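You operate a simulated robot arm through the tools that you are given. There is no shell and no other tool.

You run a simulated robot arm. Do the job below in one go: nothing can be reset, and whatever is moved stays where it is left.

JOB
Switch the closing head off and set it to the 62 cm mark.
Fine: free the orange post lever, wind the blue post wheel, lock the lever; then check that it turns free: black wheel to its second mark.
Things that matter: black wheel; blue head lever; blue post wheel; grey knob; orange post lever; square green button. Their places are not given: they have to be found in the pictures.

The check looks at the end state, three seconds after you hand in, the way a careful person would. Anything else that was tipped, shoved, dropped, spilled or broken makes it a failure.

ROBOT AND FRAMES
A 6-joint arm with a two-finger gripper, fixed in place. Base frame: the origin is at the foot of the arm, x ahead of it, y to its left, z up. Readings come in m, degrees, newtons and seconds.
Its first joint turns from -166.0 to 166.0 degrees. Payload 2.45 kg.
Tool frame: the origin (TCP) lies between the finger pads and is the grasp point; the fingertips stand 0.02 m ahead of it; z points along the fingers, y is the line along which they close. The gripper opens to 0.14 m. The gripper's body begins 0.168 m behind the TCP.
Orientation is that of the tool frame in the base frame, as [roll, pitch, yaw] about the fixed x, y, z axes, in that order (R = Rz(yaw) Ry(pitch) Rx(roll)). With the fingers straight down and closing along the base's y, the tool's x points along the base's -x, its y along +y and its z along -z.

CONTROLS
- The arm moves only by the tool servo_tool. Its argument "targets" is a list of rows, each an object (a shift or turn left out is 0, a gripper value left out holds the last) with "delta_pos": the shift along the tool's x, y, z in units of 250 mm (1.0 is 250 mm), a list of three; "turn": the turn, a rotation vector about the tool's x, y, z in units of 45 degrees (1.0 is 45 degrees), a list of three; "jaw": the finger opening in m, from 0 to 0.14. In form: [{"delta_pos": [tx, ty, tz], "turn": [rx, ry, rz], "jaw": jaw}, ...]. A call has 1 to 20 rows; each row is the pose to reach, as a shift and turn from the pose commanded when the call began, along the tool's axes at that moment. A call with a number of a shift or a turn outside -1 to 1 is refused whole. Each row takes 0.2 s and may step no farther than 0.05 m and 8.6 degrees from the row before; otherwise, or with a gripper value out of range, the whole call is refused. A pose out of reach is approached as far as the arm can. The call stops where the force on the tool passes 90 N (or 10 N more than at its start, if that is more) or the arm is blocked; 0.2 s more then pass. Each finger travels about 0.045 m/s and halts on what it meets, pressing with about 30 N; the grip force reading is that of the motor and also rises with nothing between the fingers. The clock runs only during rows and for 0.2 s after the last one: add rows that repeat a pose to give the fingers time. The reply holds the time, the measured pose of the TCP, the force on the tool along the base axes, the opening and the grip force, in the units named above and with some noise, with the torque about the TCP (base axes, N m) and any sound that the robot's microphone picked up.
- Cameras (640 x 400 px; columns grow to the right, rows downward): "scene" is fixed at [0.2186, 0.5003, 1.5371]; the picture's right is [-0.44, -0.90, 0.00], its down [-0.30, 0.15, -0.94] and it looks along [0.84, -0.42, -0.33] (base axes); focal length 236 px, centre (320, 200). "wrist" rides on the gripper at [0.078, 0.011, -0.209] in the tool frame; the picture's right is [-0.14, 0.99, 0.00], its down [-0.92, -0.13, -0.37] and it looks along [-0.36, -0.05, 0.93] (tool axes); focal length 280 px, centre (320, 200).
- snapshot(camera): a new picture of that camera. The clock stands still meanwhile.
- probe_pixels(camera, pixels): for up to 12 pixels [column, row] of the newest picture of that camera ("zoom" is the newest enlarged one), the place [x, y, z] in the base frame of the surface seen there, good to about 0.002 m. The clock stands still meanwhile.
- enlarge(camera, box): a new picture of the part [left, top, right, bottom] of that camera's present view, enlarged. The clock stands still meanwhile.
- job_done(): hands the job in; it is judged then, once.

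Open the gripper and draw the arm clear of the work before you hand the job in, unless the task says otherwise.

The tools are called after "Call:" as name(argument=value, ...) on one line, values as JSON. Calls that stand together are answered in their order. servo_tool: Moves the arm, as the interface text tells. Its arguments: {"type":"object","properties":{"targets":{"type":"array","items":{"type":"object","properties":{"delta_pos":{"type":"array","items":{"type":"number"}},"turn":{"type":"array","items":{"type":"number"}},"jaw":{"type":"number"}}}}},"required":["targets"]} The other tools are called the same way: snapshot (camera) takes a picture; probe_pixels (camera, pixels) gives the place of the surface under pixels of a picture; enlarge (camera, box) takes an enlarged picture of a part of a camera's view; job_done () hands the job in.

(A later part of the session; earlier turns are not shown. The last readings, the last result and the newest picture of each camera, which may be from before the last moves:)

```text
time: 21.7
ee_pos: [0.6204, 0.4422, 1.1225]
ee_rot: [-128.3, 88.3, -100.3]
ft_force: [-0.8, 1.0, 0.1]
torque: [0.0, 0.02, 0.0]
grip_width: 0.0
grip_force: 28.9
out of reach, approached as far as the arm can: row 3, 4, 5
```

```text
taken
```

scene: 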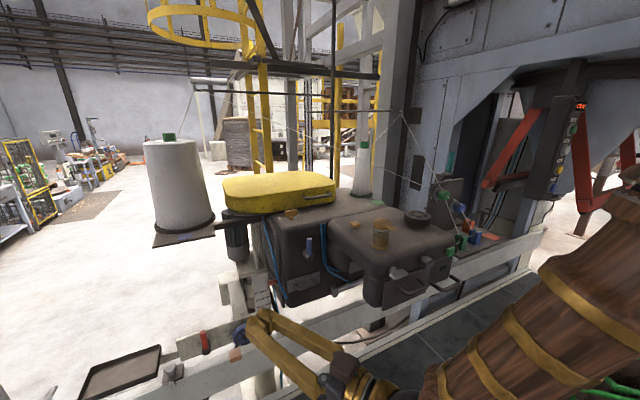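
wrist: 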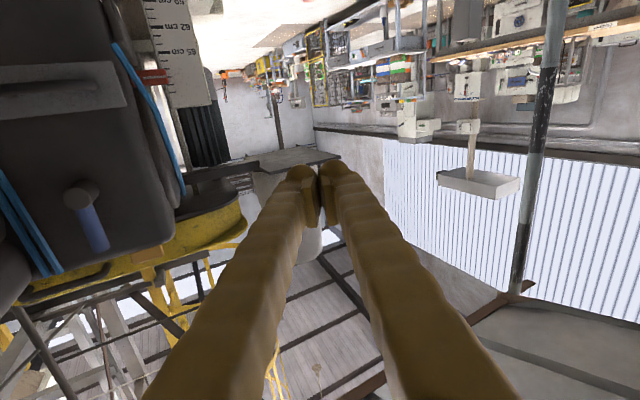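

Now I understand: level poses need the wrist farther from the base. The tool is level at azimuth 28°; I move out and down to about (0.74,0.50,1.0) while turning yaw to ~8°.

Call:
servo_tool(targets=[{"delta_pos": [0.094, -0.002, 0.108], "turn": [0.089, 0, 0]}, {"delta_pos": [0.187, -0.004, 0.217], "turn": [0.178, 0, 0]}, {"delta_pos": [0.281, -0.006, 0.325], "turn": [0.266, 0, 0]}, {"delta_pos": [0.374, -0.008, 0.434], "turn": [0.355, 0, 0]}, {"delta_pos": [0.468, -0.01, 0.542], "turn": [0.444, 0, 0]}])

Call:
snapshot(camera="wrist")

Call:
snapshot(camera="scene")

```text
time: 22.9
ee_pos: [0.7399, 0.5075, 1.0002]
ee_rot: [-118.0, 89.1, -107.9]
ft_force: [0.0, -0.4, 0.0]
torque: [-0.02, -0.02, 0.02]
grip_width: 0.0001
grip_force: 29.0
```

```text
taken
```

wrist: 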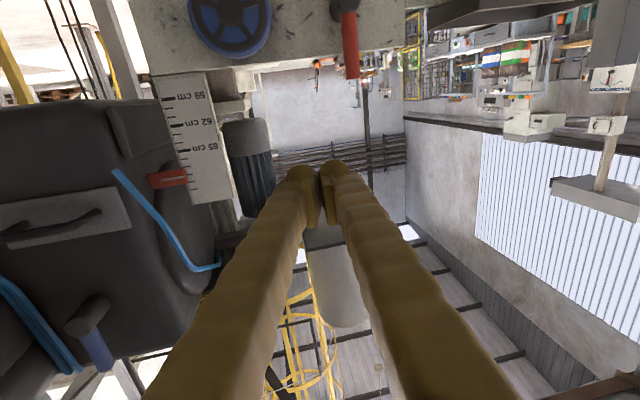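

```text
taken
```

scene: 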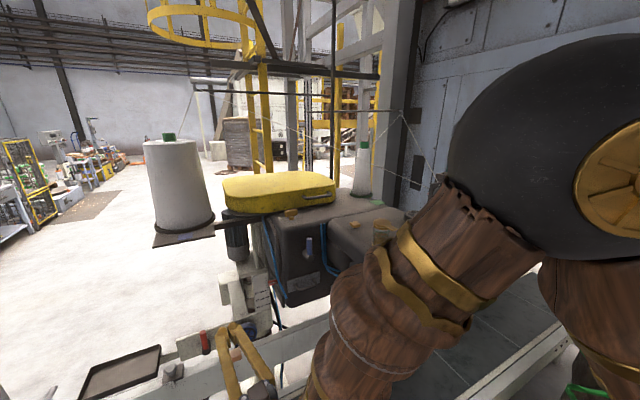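

Excellent view: scale at (195,135), pointer (168,179), wheel (230,20), lever (348,40). I enlarge scale/pointer and lever and probe them.

Call:
enlarge(camera="wrist", box=[130, 70, 250, 210])

Call:
probe_pixels(camera="zoom", pixels=[[225, 310], [170, 316], [300, 300], [300, 200], [200, 318], [245, 308]])

Call:
enlarge(camera="wrist", box=[180, 0, 380, 125])

Call:
probe_pixels(camera="zoom", pixels=[[163, 60], [163, 140], [90, 60], [240, 60], [530, 30], [540, 130], [550, 230], [515, 20], [560, 20], [520, 180], [565, 180], [400, 100]])

```text
2.86 times, centred on (190, 140) of wrist
```

zoom: 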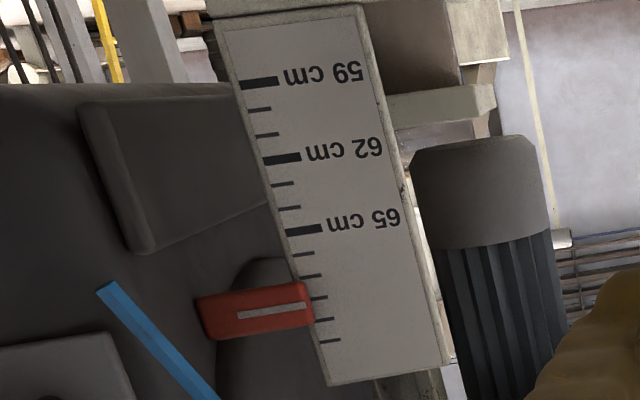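

```text
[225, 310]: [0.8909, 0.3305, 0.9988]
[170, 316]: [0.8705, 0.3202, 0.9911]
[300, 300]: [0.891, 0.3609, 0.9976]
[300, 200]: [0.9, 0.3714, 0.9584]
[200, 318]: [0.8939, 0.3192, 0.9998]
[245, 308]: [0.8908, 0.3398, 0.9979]
```

```text
3.20 times, centred on (280, 62) of wrist
```

zoom: 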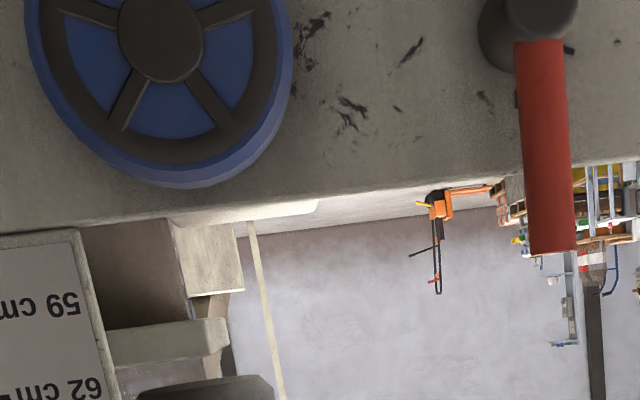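

```text
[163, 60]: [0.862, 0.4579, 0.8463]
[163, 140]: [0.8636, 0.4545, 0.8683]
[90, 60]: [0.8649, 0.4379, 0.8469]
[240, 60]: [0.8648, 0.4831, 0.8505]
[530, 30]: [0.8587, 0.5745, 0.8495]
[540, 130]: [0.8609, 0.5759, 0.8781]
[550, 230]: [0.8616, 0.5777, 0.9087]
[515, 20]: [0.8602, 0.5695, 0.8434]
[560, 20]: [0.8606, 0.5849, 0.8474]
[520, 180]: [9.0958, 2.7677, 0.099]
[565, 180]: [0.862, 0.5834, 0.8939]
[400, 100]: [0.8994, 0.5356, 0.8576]
```

I probe the scale tick marks for their heights to compute how far the head must go down.

Call:
enlarge(camera="wrist", box=[130, 70, 250, 210])

Call:
probe_pixels(camera="zoom", pixels=[[277, 81], [298, 157], [319, 228], [310, 254], [309, 276], [318, 297], [326, 320], [333, 341], [300, 185], [297, 208], [290, 305], [250, 312]])

```text
2.86 times, centred on (190, 140) of wrist
```

zoom: 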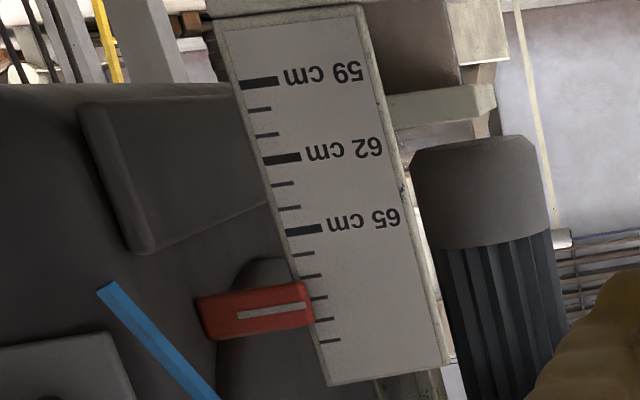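

```text
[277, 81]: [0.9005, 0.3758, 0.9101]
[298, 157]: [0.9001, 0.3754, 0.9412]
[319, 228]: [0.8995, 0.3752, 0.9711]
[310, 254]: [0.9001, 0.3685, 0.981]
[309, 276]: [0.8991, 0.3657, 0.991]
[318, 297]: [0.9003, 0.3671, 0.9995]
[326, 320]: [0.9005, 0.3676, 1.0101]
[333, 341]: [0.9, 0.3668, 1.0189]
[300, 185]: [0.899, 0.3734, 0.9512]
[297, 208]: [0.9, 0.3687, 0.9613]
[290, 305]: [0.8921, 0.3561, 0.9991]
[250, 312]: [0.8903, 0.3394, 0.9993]
```

Scale: 62 cm is at z≈0.941, pointer at z≈0.998 (≈67.8 cm), so the head must go down ≈57 mm. First the lever: I straighten yaw to 0 and move the closed fingers to (0.80,0.53,0.93), right of the lever handle.

Call:
servo_tool(targets=[{"delta_pos": [0.093, 0.016, 0.084], "turn": [0.075, 0, 0]}, {"delta_pos": [0.187, 0.031, 0.168], "turn": [0.15, 0, 0]}, {"delta_pos": [0.28, 0.047, 0.252], "turn": [0.224, 0, 0]}])

Call:
snapshot(camera="wrist")

```text
time: 23.7
ee_pos: [0.799, 0.5303, 0.9294]
ee_rot: [-109.2, 89.3, -109.1]
ft_force: [0.1, -0.3, 0.6]
torque: [0.0, 0.02, 0.03]
grip_width: 0.0
grip_force: 29.1
```

```text
taken
```

wrist: 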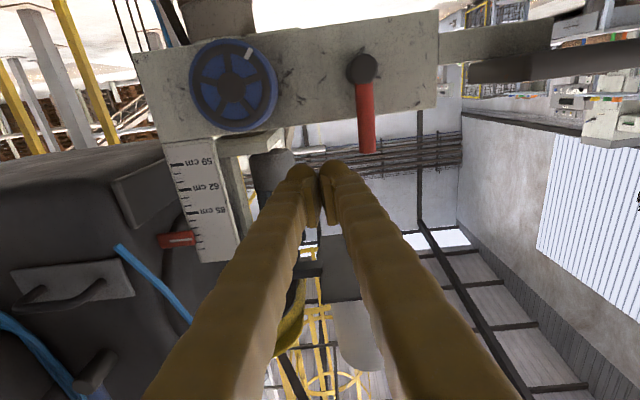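

The tool is level and square to the post plate. I enlarge the wheel and lever once more from this square view before touching.

Call:
enlarge(camera="wrist", box=[160, 10, 450, 190])

Call:
probe_pixels(camera="wrist", pixels=[[233, 82], [233, 45], [233, 125], [193, 85], [273, 85], [360, 70], [366, 100], [367, 145], [375, 120], [357, 120], [320, 100], [247, 52]])

```text
2.21 times, centred on (305, 100) of wrist
```

zoom: 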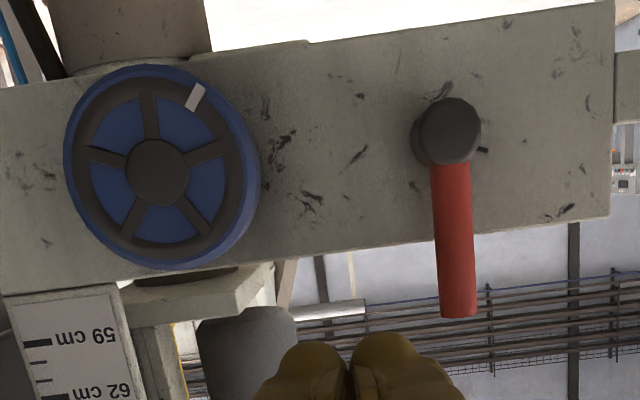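

```text
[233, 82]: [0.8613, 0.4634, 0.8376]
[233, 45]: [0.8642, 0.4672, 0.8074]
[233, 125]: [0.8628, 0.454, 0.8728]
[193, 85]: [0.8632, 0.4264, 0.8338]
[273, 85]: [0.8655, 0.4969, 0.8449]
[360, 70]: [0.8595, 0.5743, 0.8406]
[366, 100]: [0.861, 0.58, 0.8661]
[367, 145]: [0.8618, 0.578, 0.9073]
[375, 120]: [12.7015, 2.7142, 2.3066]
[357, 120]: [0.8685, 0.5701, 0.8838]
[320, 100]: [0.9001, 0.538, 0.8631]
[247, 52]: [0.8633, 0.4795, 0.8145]
```

I see a small dark tick on the plate at the left (+y) side of the lever hub, so the lever swings 90° to that side. I move the fingertips in beside the handle, to (0.858,0.535,0.893).

Call:
servo_tool(targets=[{"delta_pos": [0.07, 0.01, 0.08]}, {"delta_pos": [0.144, 0.019, 0.16]}, {"delta_pos": [0.144, 0.019, 0.236]}])

Call:
snapshot(camera="wrist")

Call:
enlarge(camera="scene", box=[170, 300, 290, 375])

```text
time: 24.5
ee_pos: [0.8587, 0.5357, 0.8927]
ee_rot: [-111.7, 89.1, -111.5]
ft_force: [-0.1, 0.2, 0.1]
torque: [-0.03, 0.01, 0.01]
grip_width: 0.0
grip_force: 29.8
```

```text
taken
```

wrist: 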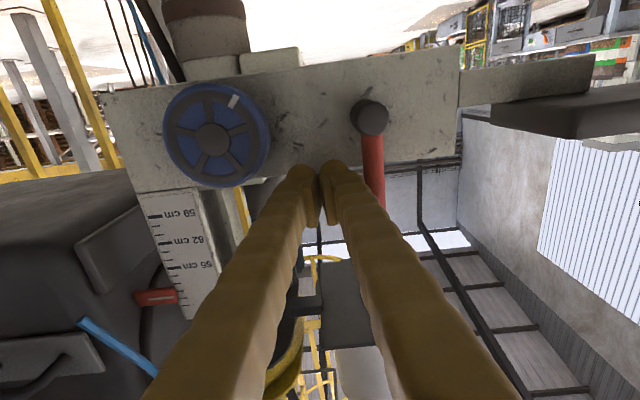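

```text
5.33 times, centred on (230, 338) of scene
```

zoom: 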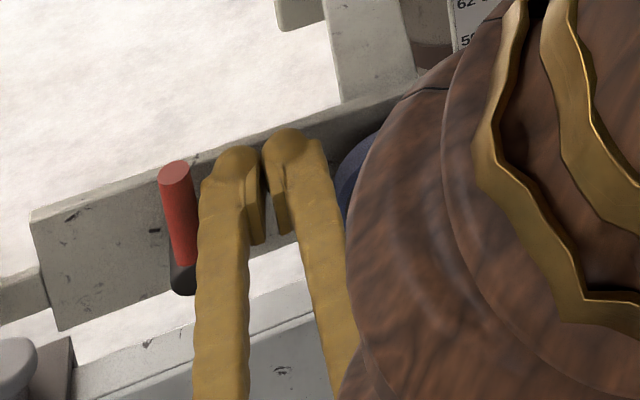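

Fingertips are beside the handle. I begin pushing it toward +y along an arc around the hub, first ~20°.

Call:
servo_tool(targets=[{"delta_pos": [0.0, 0.045, 0]}, {"delta_pos": [0.003, 0.07, 0]}, {"delta_pos": [0.003, 0.085, 0]}, {"delta_pos": [-0.01, 0.11, 0]}, {"delta_pos": [-0.02, 0.138, 0]}])

Call:
snapshot(camera="wrist")

```text
time: 25.7
ee_pos: [0.8572, 0.5678, 0.897]
ee_rot: [-111.2, 89.2, -111.0]
ft_force: [0.9, -1.0, -0.3]
torque: [0.01, 0.01, -0.04]
grip_width: 0.0
grip_force: 29.6
```

```text
taken
```

wrist: 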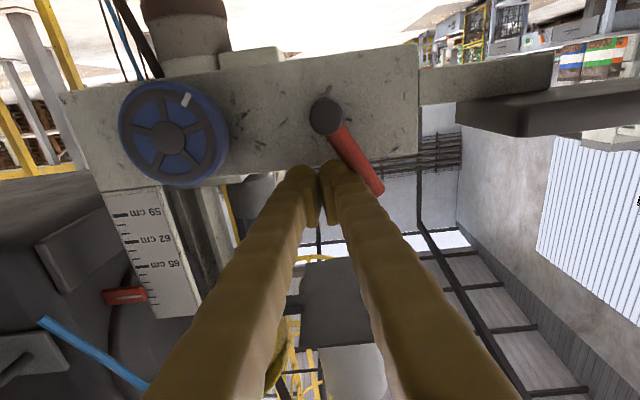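

The lever swings freely (handle now at (355,160)). I continue the arc to about 70°.

Call:
servo_tool(targets=[{"delta_pos": [-0.005, 0.033, 0]}, {"delta_pos": [-0.003, 0.069, 0]}, {"delta_pos": [0.006, 0.106, 0]}, {"delta_pos": [0.024, 0.143, 0]}, {"delta_pos": [0.05, 0.177, 0]}])

Call:
snapshot(camera="wrist")

```text
time: 26.9
ee_pos: [0.8581, 0.6126, 0.8858]
ee_rot: [-103.2, 89.3, -103.2]
ft_force: [0.5, -7.8, 12.1]
torque: [-0.02, -0.17, -0.06]
grip_width: 0.0001
grip_force: 29.6
```

```text
taken
```

wrist: 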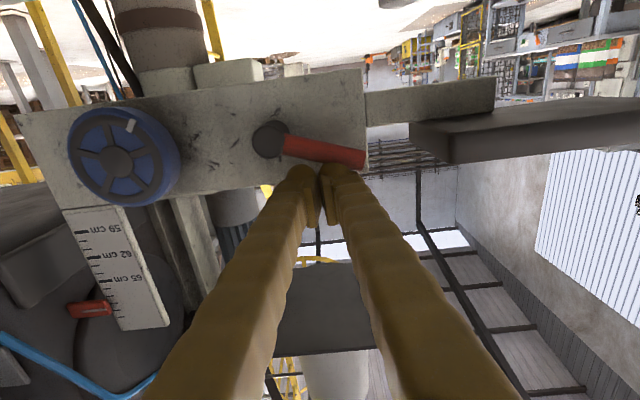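

The lever is about 70–75° over and resistance rises to ~14 N. I look at the hub and the tick closely.

Call:
enlarge(camera="wrist", box=[220, 80, 390, 190])

Call:
probe_pixels(camera="wrist", pixels=[[268, 138], [300, 148], [330, 151], [355, 157], [295, 140], [340, 145], [320, 120]])

```text
3.64 times, centred on (305, 135) of wrist
```

zoom: 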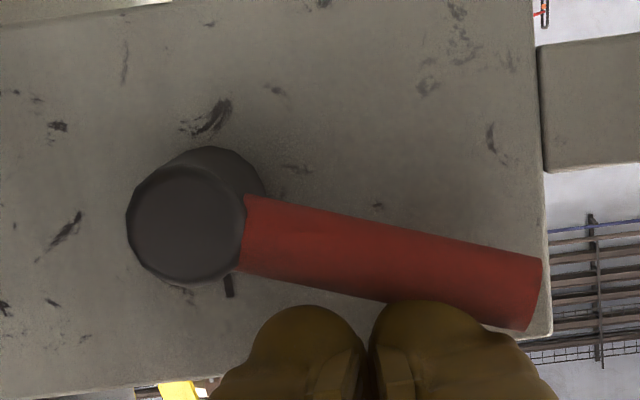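

```text
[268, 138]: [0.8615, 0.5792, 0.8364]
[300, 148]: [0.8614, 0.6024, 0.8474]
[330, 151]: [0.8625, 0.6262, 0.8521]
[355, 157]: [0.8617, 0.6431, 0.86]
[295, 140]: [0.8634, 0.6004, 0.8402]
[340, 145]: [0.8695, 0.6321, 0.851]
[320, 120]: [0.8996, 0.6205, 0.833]
```

The second tick (upright) is now visible beside the hub, so the two positions are upright and fully to +y; lever is at ~70°. I push on to 90°.

Call:
servo_tool(targets=[{"delta_pos": [0.018, 0.015, 0]}, {"delta_pos": [0.035, 0.029, 0]}, {"delta_pos": [0.055, 0.04, 0]}, {"delta_pos": [0.076, 0.05, 0]}, {"delta_pos": [0.084, 0.052, 0]}])

Call:
snapshot(camera="wrist")

Call:
enlarge(camera="wrist", box=[190, 80, 390, 200])

```text
time: 27.5
ee_pos: [0.8607, 0.6158, 0.886]
ee_rot: [-38.7, 89.3, -39.1]
ft_force: [0.2, -10.8, 25.0]
torque: [0.08, -0.24, -0.24]
grip_width: 0.0
grip_force: 29.3
stopped in row 3: the force on the tool passed its limit at 100 N (the readings are from after the stop); the commanded pose is now the measured one
```

```text
taken
```

wrist: 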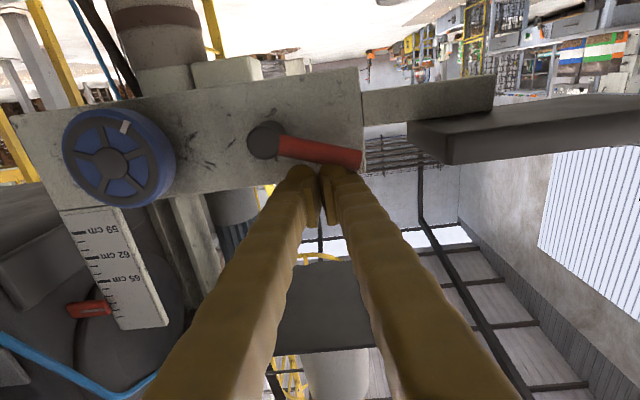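

```text
3.20 times, centred on (290, 140) of wrist
```

zoom: 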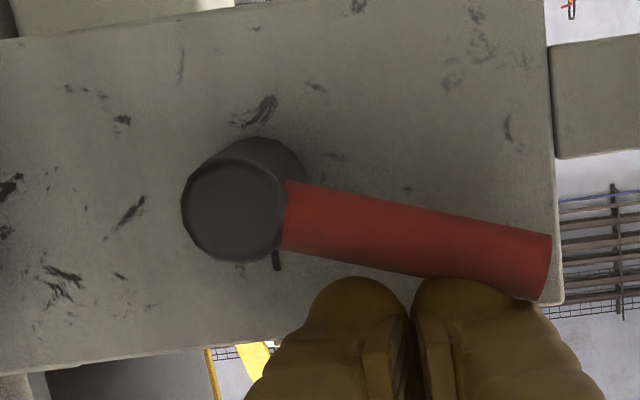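

The lever hit its end stop at about 70° (force limit), so it's at the other end of its travel. I back the fingers off upward and retract a little.

Call:
servo_tool(targets=[{"delta_pos": [-0.03, -0.01, 0]}, {"delta_pos": [-0.08, -0.03, 0]}, {"delta_pos": [-0.14, -0.05, 0]}, {"delta_pos": [-0.14, -0.08, -0.16]}, {"delta_pos": [-0.1, -0.2, -0.32]}])

Call:
snapshot(camera="wrist")

Call:
snapshot(camera="scene")

```text
refused: row 5 steps farther than a row can; nothing moved
```

```text
taken
```

wrist: 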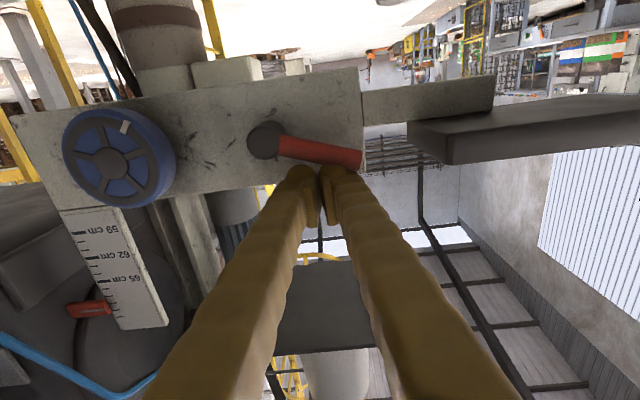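

```text
taken
```

scene: 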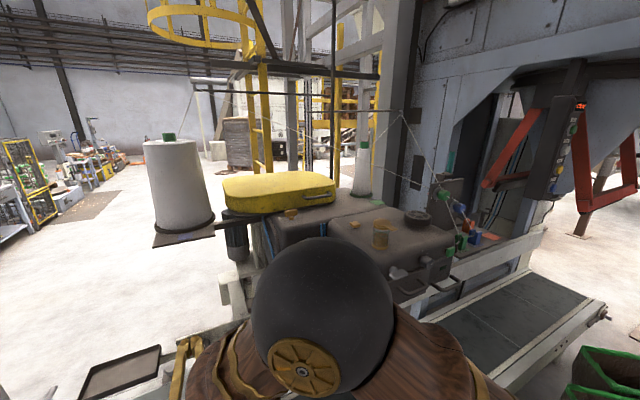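

The last row was too large a step. I repeat with smaller steps.

Call:
servo_tool(targets=[{"delta_pos": [-0.03, -0.01, 0]}, {"delta_pos": [-0.08, -0.03, 0]}, {"delta_pos": [-0.14, -0.05, 0]}, {"delta_pos": [-0.14, -0.06, -0.13]}, {"delta_pos": [-0.12, -0.12, -0.26]}, {"delta_pos": [-0.1, -0.2, -0.36]}, {"delta_pos": [-0.06, -0.3, -0.42]}])

Call:
snapshot(camera="wrist")

Call:
enlarge(camera="wrist", box=[160, 10, 450, 190])

```text
time: 29.1
ee_pos: [0.7543, 0.5398, 0.8982]
ee_rot: [-62.9, 89.4, -63.2]
ft_force: [0.3, 0.0, -0.6]
torque: [0.0, -0.01, -0.01]
grip_width: 0.0
grip_force: 29.1
```

```text
taken
```

wrist: 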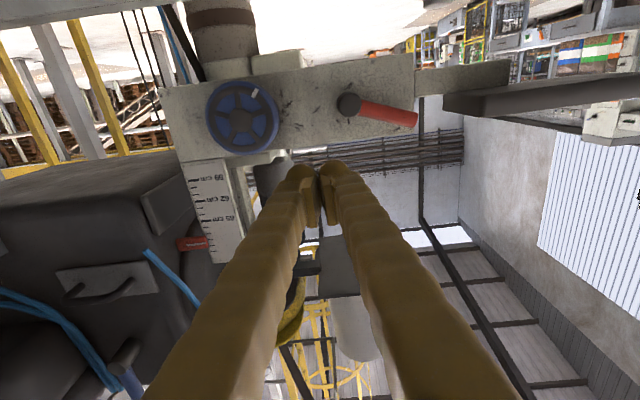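

```text
2.21 times, centred on (305, 100) of wrist
```

zoom: 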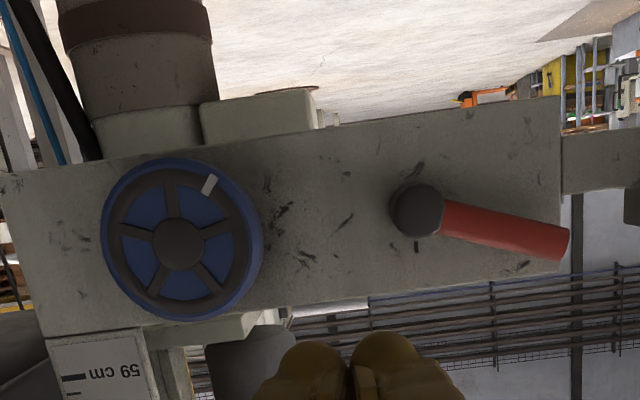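

The lever rests at its other end. Next the blue wheel: centre (0.862,0.4615,0.8415), radius ≈0.04. I go in front of it with the jaws open to 0.11 m.

Call:
servo_tool(targets=[{"delta_pos": [0.057, -0.078, 0.03], "jaw": 0.11}, {"delta_pos": [0.114, -0.157, 0.06], "jaw": 0.11}, {"delta_pos": [0.17, -0.235, 0.09], "jaw": 0.11}, {"delta_pos": [0.227, -0.313, 0.12], "jaw": 0.11}, {"delta_pos": [0.227, -0.313, 0.15], "jaw": 0.11}, {"delta_pos": [0.227, -0.313, 0.183], "jaw": 0.11}, {"delta_pos": [0.227, -0.313, 0.183], "jaw": 0.11}])

Call:
snapshot(camera="wrist")

Call:
snapshot(camera="scene")

```text
time: 30.7
ee_pos: [0.8049, 0.4725, 0.851]
ee_rot: [-90.8, 88.6, -91.4]
ft_force: [0.6, 0.3, 0.1]
torque: [0.01, -0.02, -0.02]
grip_width: 0.1096
grip_force: 0.0
out of reach, approached as far as the arm can: row 3, 4, 5, 6, 7
```

```text
taken
```

wrist: 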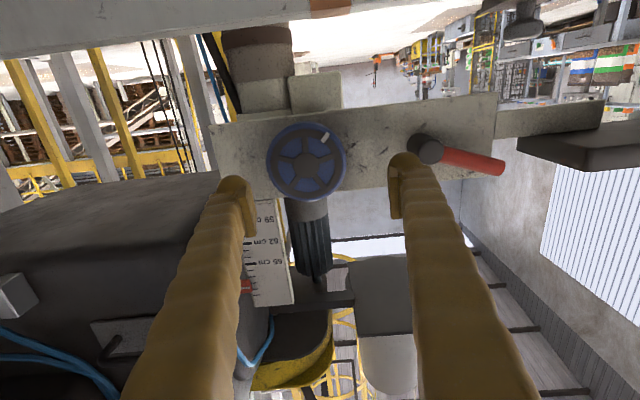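

```text
taken
```

scene: 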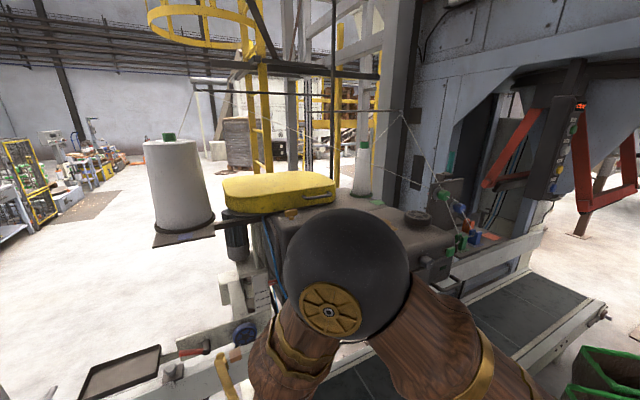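

Stopped 1 cm short at an inner-reach boundary; farther out should be fine. I move forward and onto the wheel axis: (0.84,0.4615,0.8415), fingertips just level with the wheel face.

Call:
servo_tool(targets=[{"delta_pos": [0.01, -0.03, 0.04]}, {"delta_pos": [0.025, -0.044, 0.09]}, {"delta_pos": [0.038, -0.044, 0.14]}, {"delta_pos": [0.038, -0.044, 0.14]}])

Call:
snapshot(camera="wrist")

```text
time: 31.7
ee_pos: [0.8419, 0.4619, 0.843]
ee_rot: [-82.9, 89.0, -83.4]
ft_force: [0.2, -0.1, 0.0]
torque: [-0.01, 0.0, 0.03]
grip_width: 0.1102
grip_force: 0.0
out of reach, approached as far as the arm can: row 1, 2
```

```text
taken
```

wrist: 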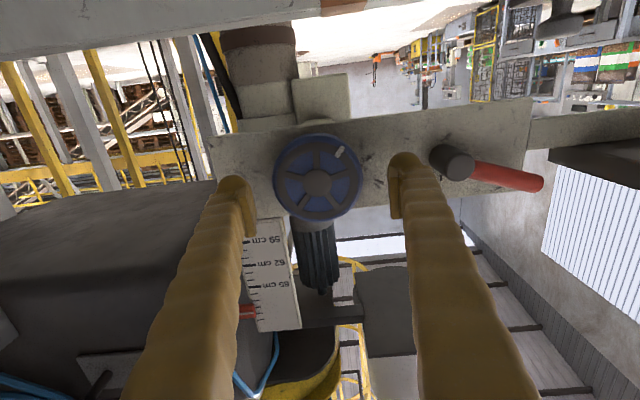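

Good alignment. I check the wheel centre once more against the tool axis before gripping.

Call:
probe_pixels(camera="wrist", pixels=[[317, 182], [277, 180], [358, 180], [317, 137], [317, 220], [283, 205], [350, 210], [339, 152]])

Call:
enlarge(camera="wrist", box=[230, 110, 410, 240])

```text
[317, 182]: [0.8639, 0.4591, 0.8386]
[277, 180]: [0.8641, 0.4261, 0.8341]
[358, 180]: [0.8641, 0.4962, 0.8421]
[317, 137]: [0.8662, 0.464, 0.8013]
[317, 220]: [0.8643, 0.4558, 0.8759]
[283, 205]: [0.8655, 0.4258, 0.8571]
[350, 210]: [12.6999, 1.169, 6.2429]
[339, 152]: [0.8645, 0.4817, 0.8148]
```

```text
3.08 times, centred on (320, 175) of wrist
```

zoom: 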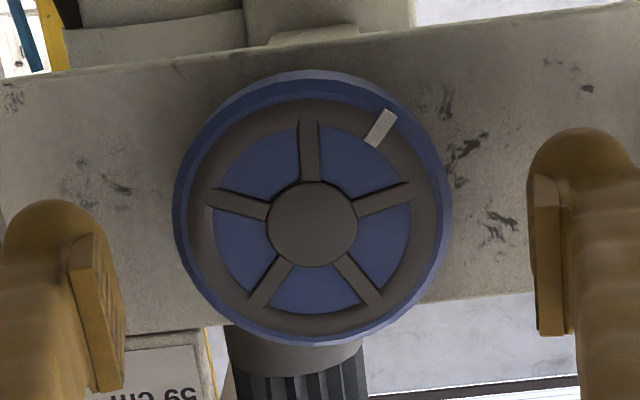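

Wheel centre is (0.460,0.839) in y,z. I correct by a few mm, advance so pads straddle the rim (tips at x≈0.883, plate at 0.90), and close.

Call:
servo_tool(targets=[{"delta_pos": [0.016, -0.006, 0.03]}, {"delta_pos": [0.016, -0.006, 0.06]}, {"delta_pos": [0.016, -0.006, 0.084]}, {"delta_pos": [0.016, -0.006, 0.084], "jaw": 0.07}, {"delta_pos": [0.016, -0.006, 0.084], "jaw": 0.07}, {"delta_pos": [0.016, -0.006, 0.084], "jaw": 0.07}, {"delta_pos": [0.016, -0.006, 0.084], "jaw": 0.07}])

Call:
snapshot(camera="wrist")

```text
time: 33.3
ee_pos: [0.8621, 0.46, 0.8381]
ee_rot: [-72.1, 89.4, -72.3]
ft_force: [5.2, 14.1, -2.4]
torque: [-0.01, 0.01, 0.08]
grip_width: 0.0786
grip_force: 43.5
```

```text
taken
```

wrist: 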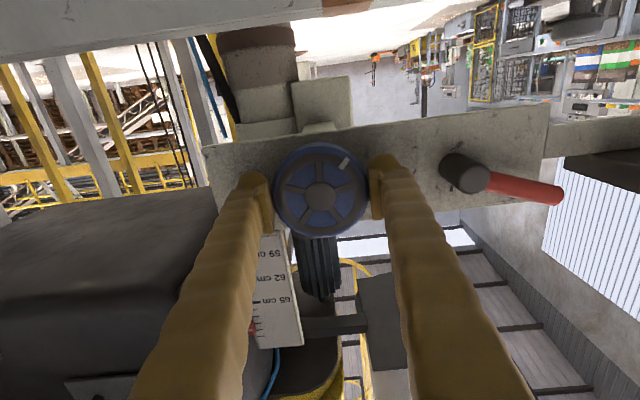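

The rim is gripped (0.0786 m). I test-turn +22° (clockwise as seen from the robot) and watch force, sound, and pointer.

Call:
servo_tool(targets=[{"delta_pos": [0, 0, 0], "turn": [0, 0, 0.125]}, {"delta_pos": [0, 0, 0], "turn": [0, 0, 0.25]}, {"delta_pos": [0, 0, 0], "turn": [0, 0, 0.375]}, {"delta_pos": [0, 0, 0], "turn": [0, 0, 0.5]}])

Call:
snapshot(camera="wrist")

Call:
snapshot(camera="scene")

```text
time: 34.3
ee_pos: [0.8634, 0.4607, 0.8382]
ee_rot: [-71.8, 89.4, -72.1]
ft_force: [5.0, 23.5, -3.9]
torque: [-0.04, 0.02, 0.23]
grip_width: 0.0788
grip_force: 44.7
out of reach, approached as far as the arm can: row 1, 2, 3, 4
```

```text
taken
```

wrist: 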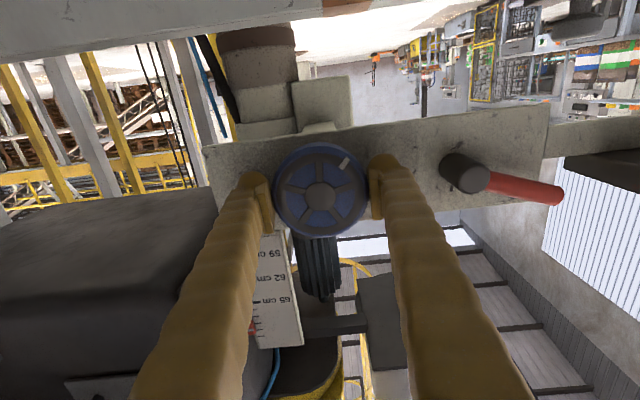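

```text
taken
```

scene: 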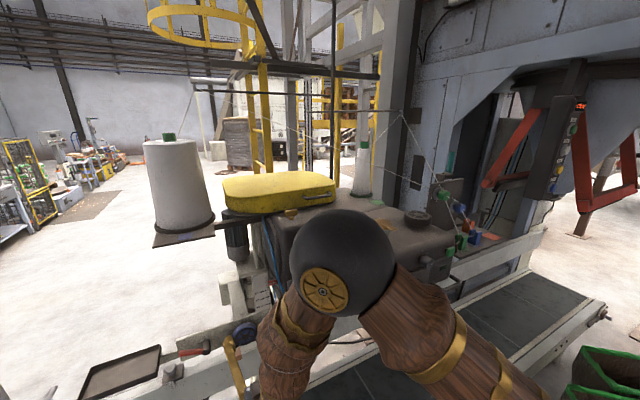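

Positive rotation is beyond a wrist-joint limit. I try the other direction, -22°.

Call:
servo_tool(targets=[{"delta_pos": [0, 0, 0], "turn": [0, 0, -0.125]}, {"delta_pos": [0, 0, 0], "turn": [0, 0, -0.25]}, {"delta_pos": [0, 0, 0], "turn": [0, 0, -0.375]}, {"delta_pos": [0, 0, 0], "turn": [0, 0, -0.5]}])

Call:
snapshot(camera="wrist")

```text
time: 35.3
ee_pos: [0.8634, 0.4594, 0.8376]
ee_rot: [-89.3, 66.8, -89.7]
ft_force: [-26.3, -3.0, 12.4]
torque: [-0.01, -0.21, -0.16]
grip_width: 0.0781
grip_force: 45.4
```

```text
taken
```

wrist: 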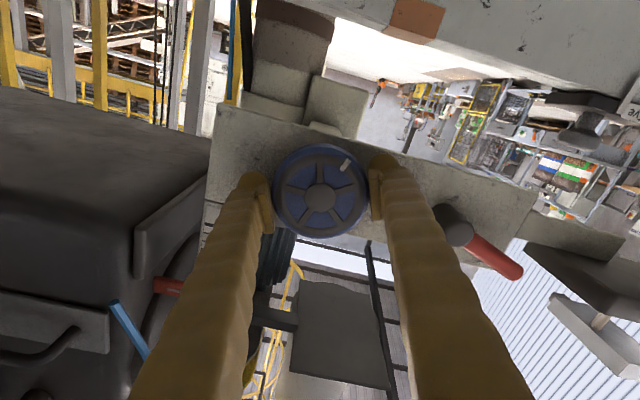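

The wheel turned with the grip (mark stays at (345,163) in the tool view). I check the pointer height now.

Call:
enlarge(camera="wrist", box=[120, 220, 240, 320])

Call:
enlarge(camera="scene", box=[235, 265, 285, 315])

```text
4.00 times, centred on (180, 270) of wrist
```

zoom: 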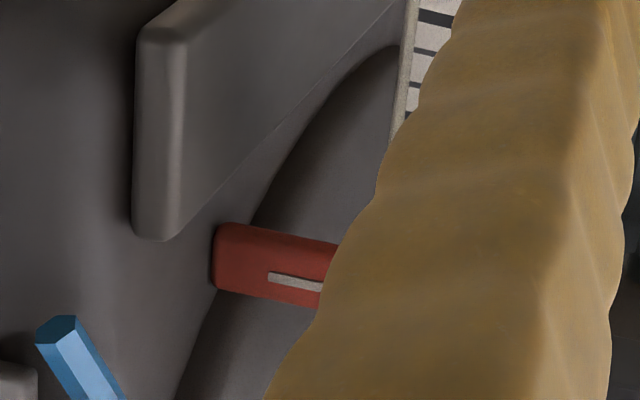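

```text
8.00 times, centred on (260, 290) of scene
```

zoom: 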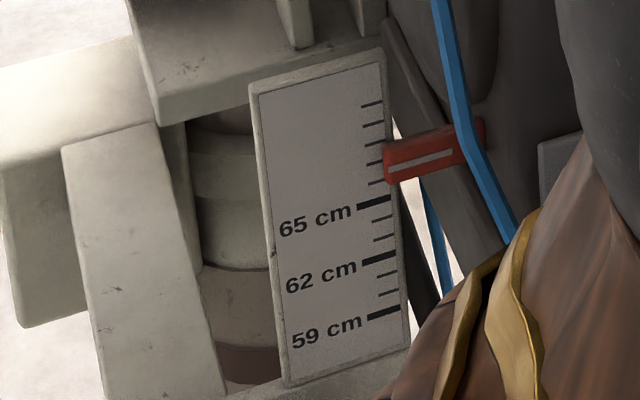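

The pointer moved down (from ~(385,152) to ~(388,168) in the same zoom), so negative rotation lowers the head. I probe its height.

Call:
probe_pixels(camera="zoom", pixels=[[400, 165], [420, 160], [440, 156], [410, 150], [410, 178], [375, 203], [380, 258], [385, 312], [372, 181], [372, 164]])

Call:
enlarge(camera="wrist", box=[120, 220, 240, 320])

Call:
probe_pixels(camera="zoom", pixels=[[275, 277], [300, 282], [318, 286], [290, 255], [290, 295]])

```text
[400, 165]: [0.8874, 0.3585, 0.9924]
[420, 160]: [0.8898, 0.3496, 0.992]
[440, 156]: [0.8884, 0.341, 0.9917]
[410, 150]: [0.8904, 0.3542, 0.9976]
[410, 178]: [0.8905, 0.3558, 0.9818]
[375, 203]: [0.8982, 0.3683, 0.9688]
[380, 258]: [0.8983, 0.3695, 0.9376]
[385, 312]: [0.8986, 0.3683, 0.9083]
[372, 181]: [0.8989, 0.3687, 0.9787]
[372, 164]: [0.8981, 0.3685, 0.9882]
```

```text
4.00 times, centred on (180, 270) of wrist
```

zoom: 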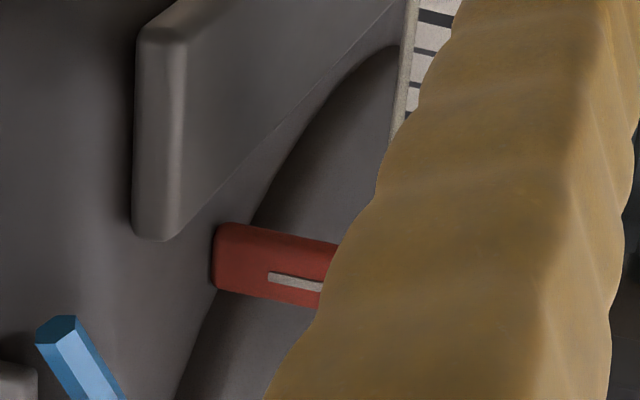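

```text
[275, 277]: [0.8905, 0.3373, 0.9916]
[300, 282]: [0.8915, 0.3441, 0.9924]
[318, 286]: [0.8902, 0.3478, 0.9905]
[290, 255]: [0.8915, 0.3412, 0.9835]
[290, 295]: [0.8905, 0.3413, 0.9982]
```

Head dropped ≈7 mm for 22.5°, so roughly 165–170° more is needed. I continue turning -45° in 7.5° steps with the grip kept.

Call:
servo_tool(targets=[{"turn": [0, 0, -0.1667]}, {"turn": [0, 0, -0.3333]}, {"turn": [0, 0, -0.5]}, {"turn": [0, 0, -0.6667]}, {"turn": [0, 0, -0.8333]}, {"turn": [0, 0, -1.0]}])

Call:
snapshot(camera="wrist")

Call:
enlarge(camera="scene", box=[235, 265, 285, 315])

Call:
probe_pixels(camera="zoom", pixels=[[400, 185], [400, 195], [400, 205], [420, 185], [420, 195]])

```text
time: 36.7
ee_pos: [0.8636, 0.4579, 0.8376]
ee_rot: [-89.5, 21.8, -90.3]
ft_force: [27.8, -39.8, 38.2]
torque: [0.13, 0.37, -0.15]
grip_width: 0.0782
grip_force: 45.4
```

```text
taken
```

wrist: 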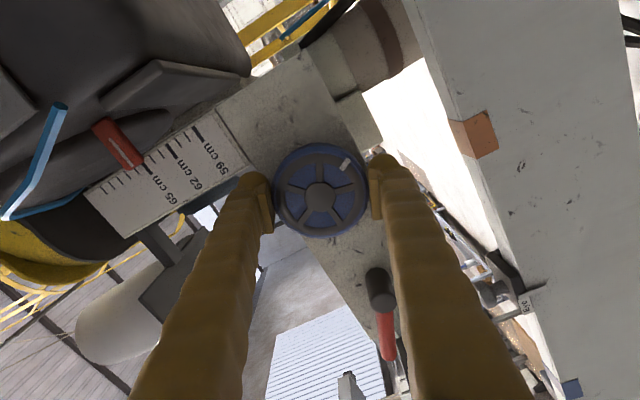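

```text
8.00 times, centred on (260, 290) of scene
```

zoom: 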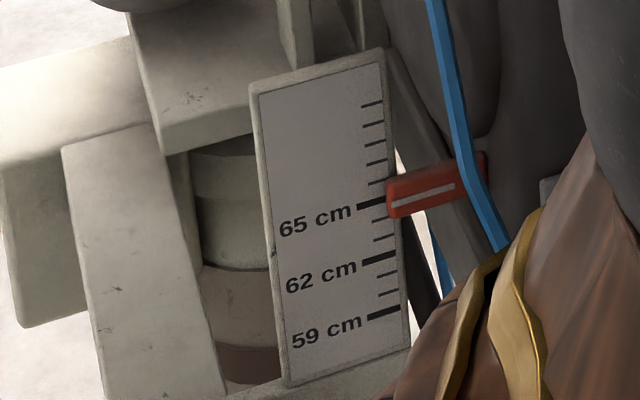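

```text
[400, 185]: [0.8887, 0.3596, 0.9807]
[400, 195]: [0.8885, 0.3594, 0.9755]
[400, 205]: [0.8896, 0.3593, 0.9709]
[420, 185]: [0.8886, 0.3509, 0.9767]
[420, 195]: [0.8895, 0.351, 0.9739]
```

Pointer now z≈0.972 (≈65.1 cm) after 67.5° in total, ≈0.42 mm/deg. Side force is 55 N along the closing line, so I shift the tool 1.6 mm toward the wheel's centre and turn another -40°.

Call:
servo_tool(targets=[{"delta_pos": [0, -0.0065, 0], "turn": [0, 0, 0]}, {"delta_pos": [0, -0.0065, 0], "turn": [0, 0, -0.15]}, {"delta_pos": [0, -0.0065, 0], "turn": [0, 0, -0.3]}, {"delta_pos": [0, -0.0065, 0], "turn": [0, 0, -0.45]}, {"delta_pos": [0, -0.0065, 0], "turn": [0, 0, -0.6]}, {"delta_pos": [0, -0.0065, 0], "turn": [0, 0, -0.75]}, {"delta_pos": [0, -0.0065, 0], "turn": [0, 0, -0.889]}])

Call:
snapshot(camera="wrist")

Call:
enlarge(camera="scene", box=[235, 265, 285, 315])

```text
time: 38.3
ee_pos: [0.8619, 0.46, 0.8395]
ee_rot: [-89.7, -18.4, -90.3]
ft_force: [-5.1, -20.7, 31.9]
torque: [0.01, -0.33, -0.19]
grip_width: 0.0783
grip_force: 45.2
```

```text
taken
```

wrist: 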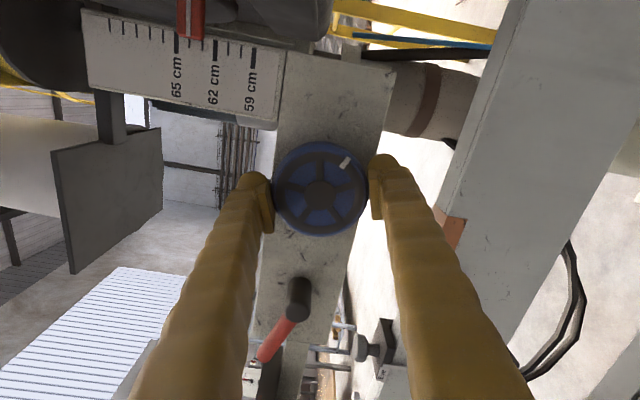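

```text
8.00 times, centred on (260, 290) of scene
```

zoom: 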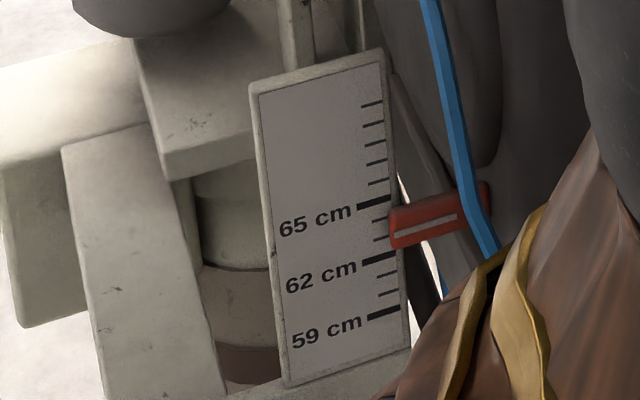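

The wrist view now shows scale and pointer well near (195,20). I enlarge it to read the position.

Call:
enlarge(camera="wrist", box=[130, 0, 290, 120])

Call:
probe_pixels(camera="zoom", pixels=[[262, 60], [262, 90], [262, 120], [200, 200], [350, 210], [485, 220]])

```text
3.33 times, centred on (210, 60) of wrist
```

zoom: 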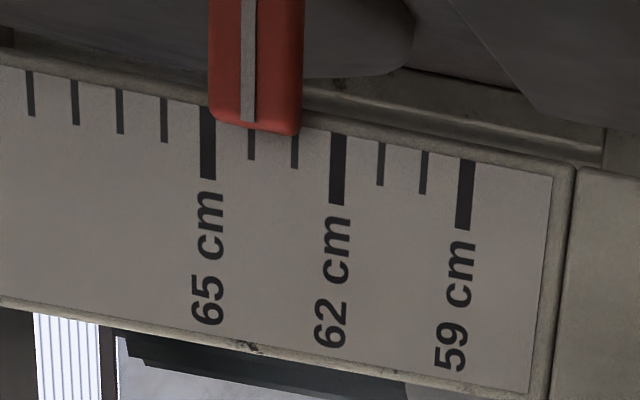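

```text
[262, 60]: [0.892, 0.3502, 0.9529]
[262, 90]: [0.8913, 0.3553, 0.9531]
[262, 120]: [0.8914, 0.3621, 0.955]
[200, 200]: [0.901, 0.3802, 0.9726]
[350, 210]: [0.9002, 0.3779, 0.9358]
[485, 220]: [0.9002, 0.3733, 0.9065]
```

Correcting for parallax the pointer reads ≈63.7 cm, so ≈1.65 cm to go (~43°). I turn another -36° and re-measure.

Call:
servo_tool(targets=[{"turn": [0, 0, -0.16]}, {"turn": [0, 0, -0.32]}, {"turn": [0, 0, -0.48]}, {"turn": [0, 0, -0.64]}, {"turn": [0, 0, -0.8]}])

Call:
snapshot(camera="wrist")

Call:
enlarge(camera="scene", box=[235, 265, 285, 315])

```text
time: 39.5
ee_pos: [0.8623, 0.4597, 0.8402]
ee_rot: [-89.5, -54.4, -90.6]
ft_force: [-7.5, 2.9, 30.2]
torque: [0.04, -0.54, -0.1]
grip_width: 0.0782
grip_force: 45.5
```

```text
taken
```

wrist: 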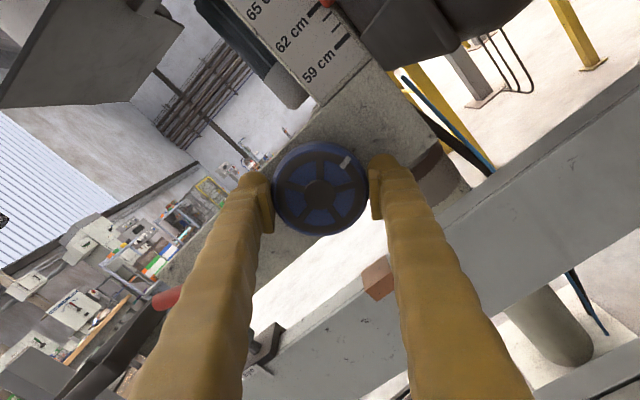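

```text
8.00 times, centred on (260, 290) of scene
```

zoom: 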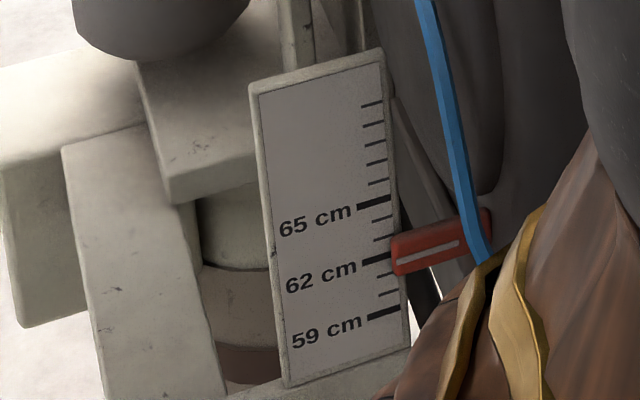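

In the scene zoom the pointer line sits ~8 px below the 62 tick, but parallax from above adds ≈0.8 cm, so ≈62.3 cm. I probe several points to refine.

Call:
probe_pixels(camera="zoom", pixels=[[400, 260], [415, 256], [430, 252], [445, 247], [455, 244], [375, 260], [385, 257], [370, 261], [372, 206], [380, 203], [378, 316], [388, 312]])

Call:
enlarge(camera="wrist", box=[240, 0, 370, 90])

Call:
probe_pixels(camera="zoom", pixels=[[400, 10], [420, 10], [365, 60], [380, 50], [500, 205], [515, 195]])

```text
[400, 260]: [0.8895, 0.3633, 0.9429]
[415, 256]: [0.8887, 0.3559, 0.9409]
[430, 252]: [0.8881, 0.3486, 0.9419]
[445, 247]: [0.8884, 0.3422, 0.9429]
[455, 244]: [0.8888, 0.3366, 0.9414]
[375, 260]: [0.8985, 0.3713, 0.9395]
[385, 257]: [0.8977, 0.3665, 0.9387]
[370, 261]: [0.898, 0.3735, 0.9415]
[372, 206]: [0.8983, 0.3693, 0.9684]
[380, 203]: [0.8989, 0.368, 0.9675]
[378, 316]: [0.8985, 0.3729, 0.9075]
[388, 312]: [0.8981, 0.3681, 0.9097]
```

```text
4.44 times, centred on (305, 45) of wrist
```

zoom: 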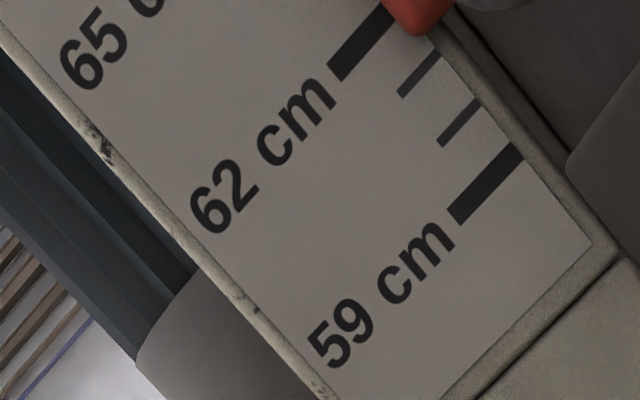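

```text
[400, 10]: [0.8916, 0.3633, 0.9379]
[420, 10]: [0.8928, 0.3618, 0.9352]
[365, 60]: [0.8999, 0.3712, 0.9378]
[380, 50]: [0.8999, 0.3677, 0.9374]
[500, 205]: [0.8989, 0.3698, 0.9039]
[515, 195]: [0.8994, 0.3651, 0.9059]
```

Average: pointer line z≈0.942, 62 tick ≈0.939, i.e. ≈62.3 cm. I turn another -7° and re-measure.

Call:
servo_tool(targets=[{"turn": [0, 0, -0.08]}, {"turn": [0, 0, -0.155]}, {"turn": [0, 0, -0.155]}])

Call:
enlarge(camera="scene", box=[245, 275, 285, 305])

Call:
probe_pixels(camera="zoom", pixels=[[385, 205], [410, 200], [430, 190], [450, 185], [340, 195], [350, 190]])

```text
time: 40.3
ee_pos: [0.8614, 0.46, 0.8402]
ee_rot: [-89.5, -61.1, -90.6]
ft_force: [4.0, 26.5, 21.5]
torque: [0.01, -0.16, 0.33]
grip_width: 0.0779
grip_force: 45.6
```

```text
13.33 times, centred on (265, 290) of scene
```

zoom: 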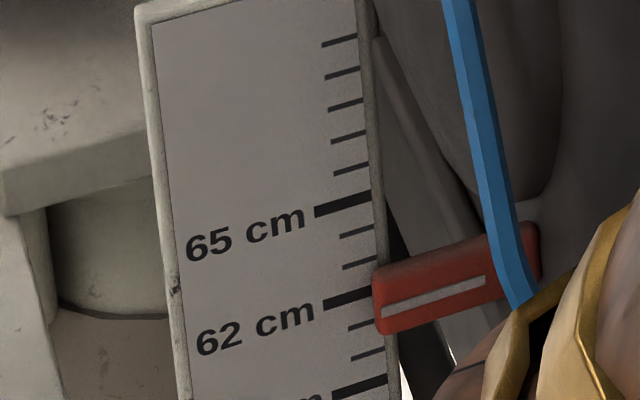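

```text
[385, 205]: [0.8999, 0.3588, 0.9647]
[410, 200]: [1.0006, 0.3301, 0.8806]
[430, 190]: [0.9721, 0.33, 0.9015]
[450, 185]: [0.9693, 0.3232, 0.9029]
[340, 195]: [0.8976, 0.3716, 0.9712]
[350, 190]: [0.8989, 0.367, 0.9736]
```

Apparent reading 61.16 cm plus parallax 0.87 cm gives ≈62.0 cm. I probe along the pointer line and the tick to confirm.

Call:
probe_pixels(camera="zoom", pixels=[[390, 311], [410, 304], [430, 297], [450, 291], [470, 285], [480, 281], [330, 303], [345, 298], [360, 294], [325, 213], [345, 206], [360, 201]])

Call:
snapshot(camera="wrist")

```text
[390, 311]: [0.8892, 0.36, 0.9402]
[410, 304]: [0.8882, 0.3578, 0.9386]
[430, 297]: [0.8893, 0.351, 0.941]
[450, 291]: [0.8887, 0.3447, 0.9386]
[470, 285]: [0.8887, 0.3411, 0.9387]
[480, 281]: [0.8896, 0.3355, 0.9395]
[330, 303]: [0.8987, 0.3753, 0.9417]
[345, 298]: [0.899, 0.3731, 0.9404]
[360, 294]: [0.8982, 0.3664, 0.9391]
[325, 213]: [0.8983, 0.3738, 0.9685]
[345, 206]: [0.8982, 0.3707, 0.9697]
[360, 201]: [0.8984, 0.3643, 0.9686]
```

```text
taken
```

wrist: 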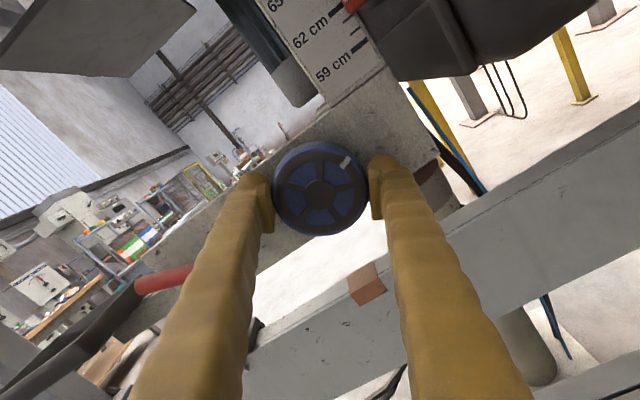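

The pointer reads 62.0 cm within measuring error. I open the jaws, then retract straight back along -x.

Call:
servo_tool(targets=[{"jaw": 0.11}, {"jaw": 0.11}, {"jaw": 0.11}, {"jaw": 0.11}, {"delta_pos": [0, 0, -0.1], "jaw": 0.11}, {"delta_pos": [0, 0, -0.2], "jaw": 0.11}, {"delta_pos": [0, 0, -0.3], "jaw": 0.11}])

Call:
snapshot(camera="wrist")

Call:
enlarge(camera="scene", box=[245, 275, 285, 305])

Call:
probe_pixels(camera="zoom", pixels=[[390, 311], [410, 304], [430, 297], [450, 291], [470, 285], [480, 281], [330, 303], [345, 298], [360, 294], [325, 213], [345, 206], [360, 201]])

```text
time: 41.9
ee_pos: [0.7875, 0.4594, 0.8419]
ee_rot: [-89.5, -61.2, -90.8]
ft_force: [-0.3, -0.8, 0.1]
torque: [-0.02, 0.02, 0.0]
grip_width: 0.1097
grip_force: 0.1
```

```text
taken
```

wrist: 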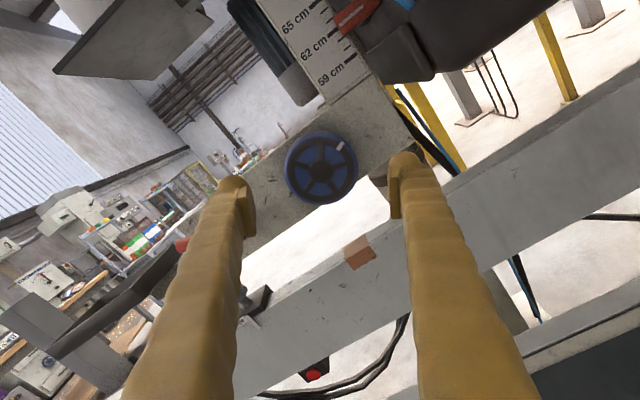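

```text
13.33 times, centred on (265, 290) of scene
```

zoom: 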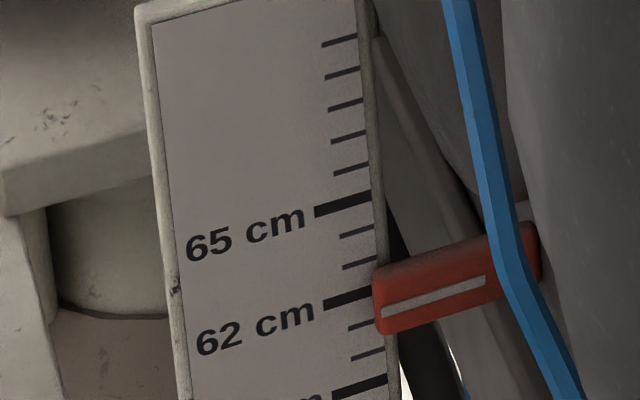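

```text
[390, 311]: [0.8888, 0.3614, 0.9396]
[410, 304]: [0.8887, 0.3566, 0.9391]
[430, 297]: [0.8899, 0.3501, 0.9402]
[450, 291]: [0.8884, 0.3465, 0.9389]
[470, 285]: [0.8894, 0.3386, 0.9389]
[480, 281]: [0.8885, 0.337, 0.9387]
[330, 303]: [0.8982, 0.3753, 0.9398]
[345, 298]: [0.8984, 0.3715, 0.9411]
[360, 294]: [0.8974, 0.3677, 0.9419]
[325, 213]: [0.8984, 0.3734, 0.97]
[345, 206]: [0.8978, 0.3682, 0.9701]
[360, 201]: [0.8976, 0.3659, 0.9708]
```

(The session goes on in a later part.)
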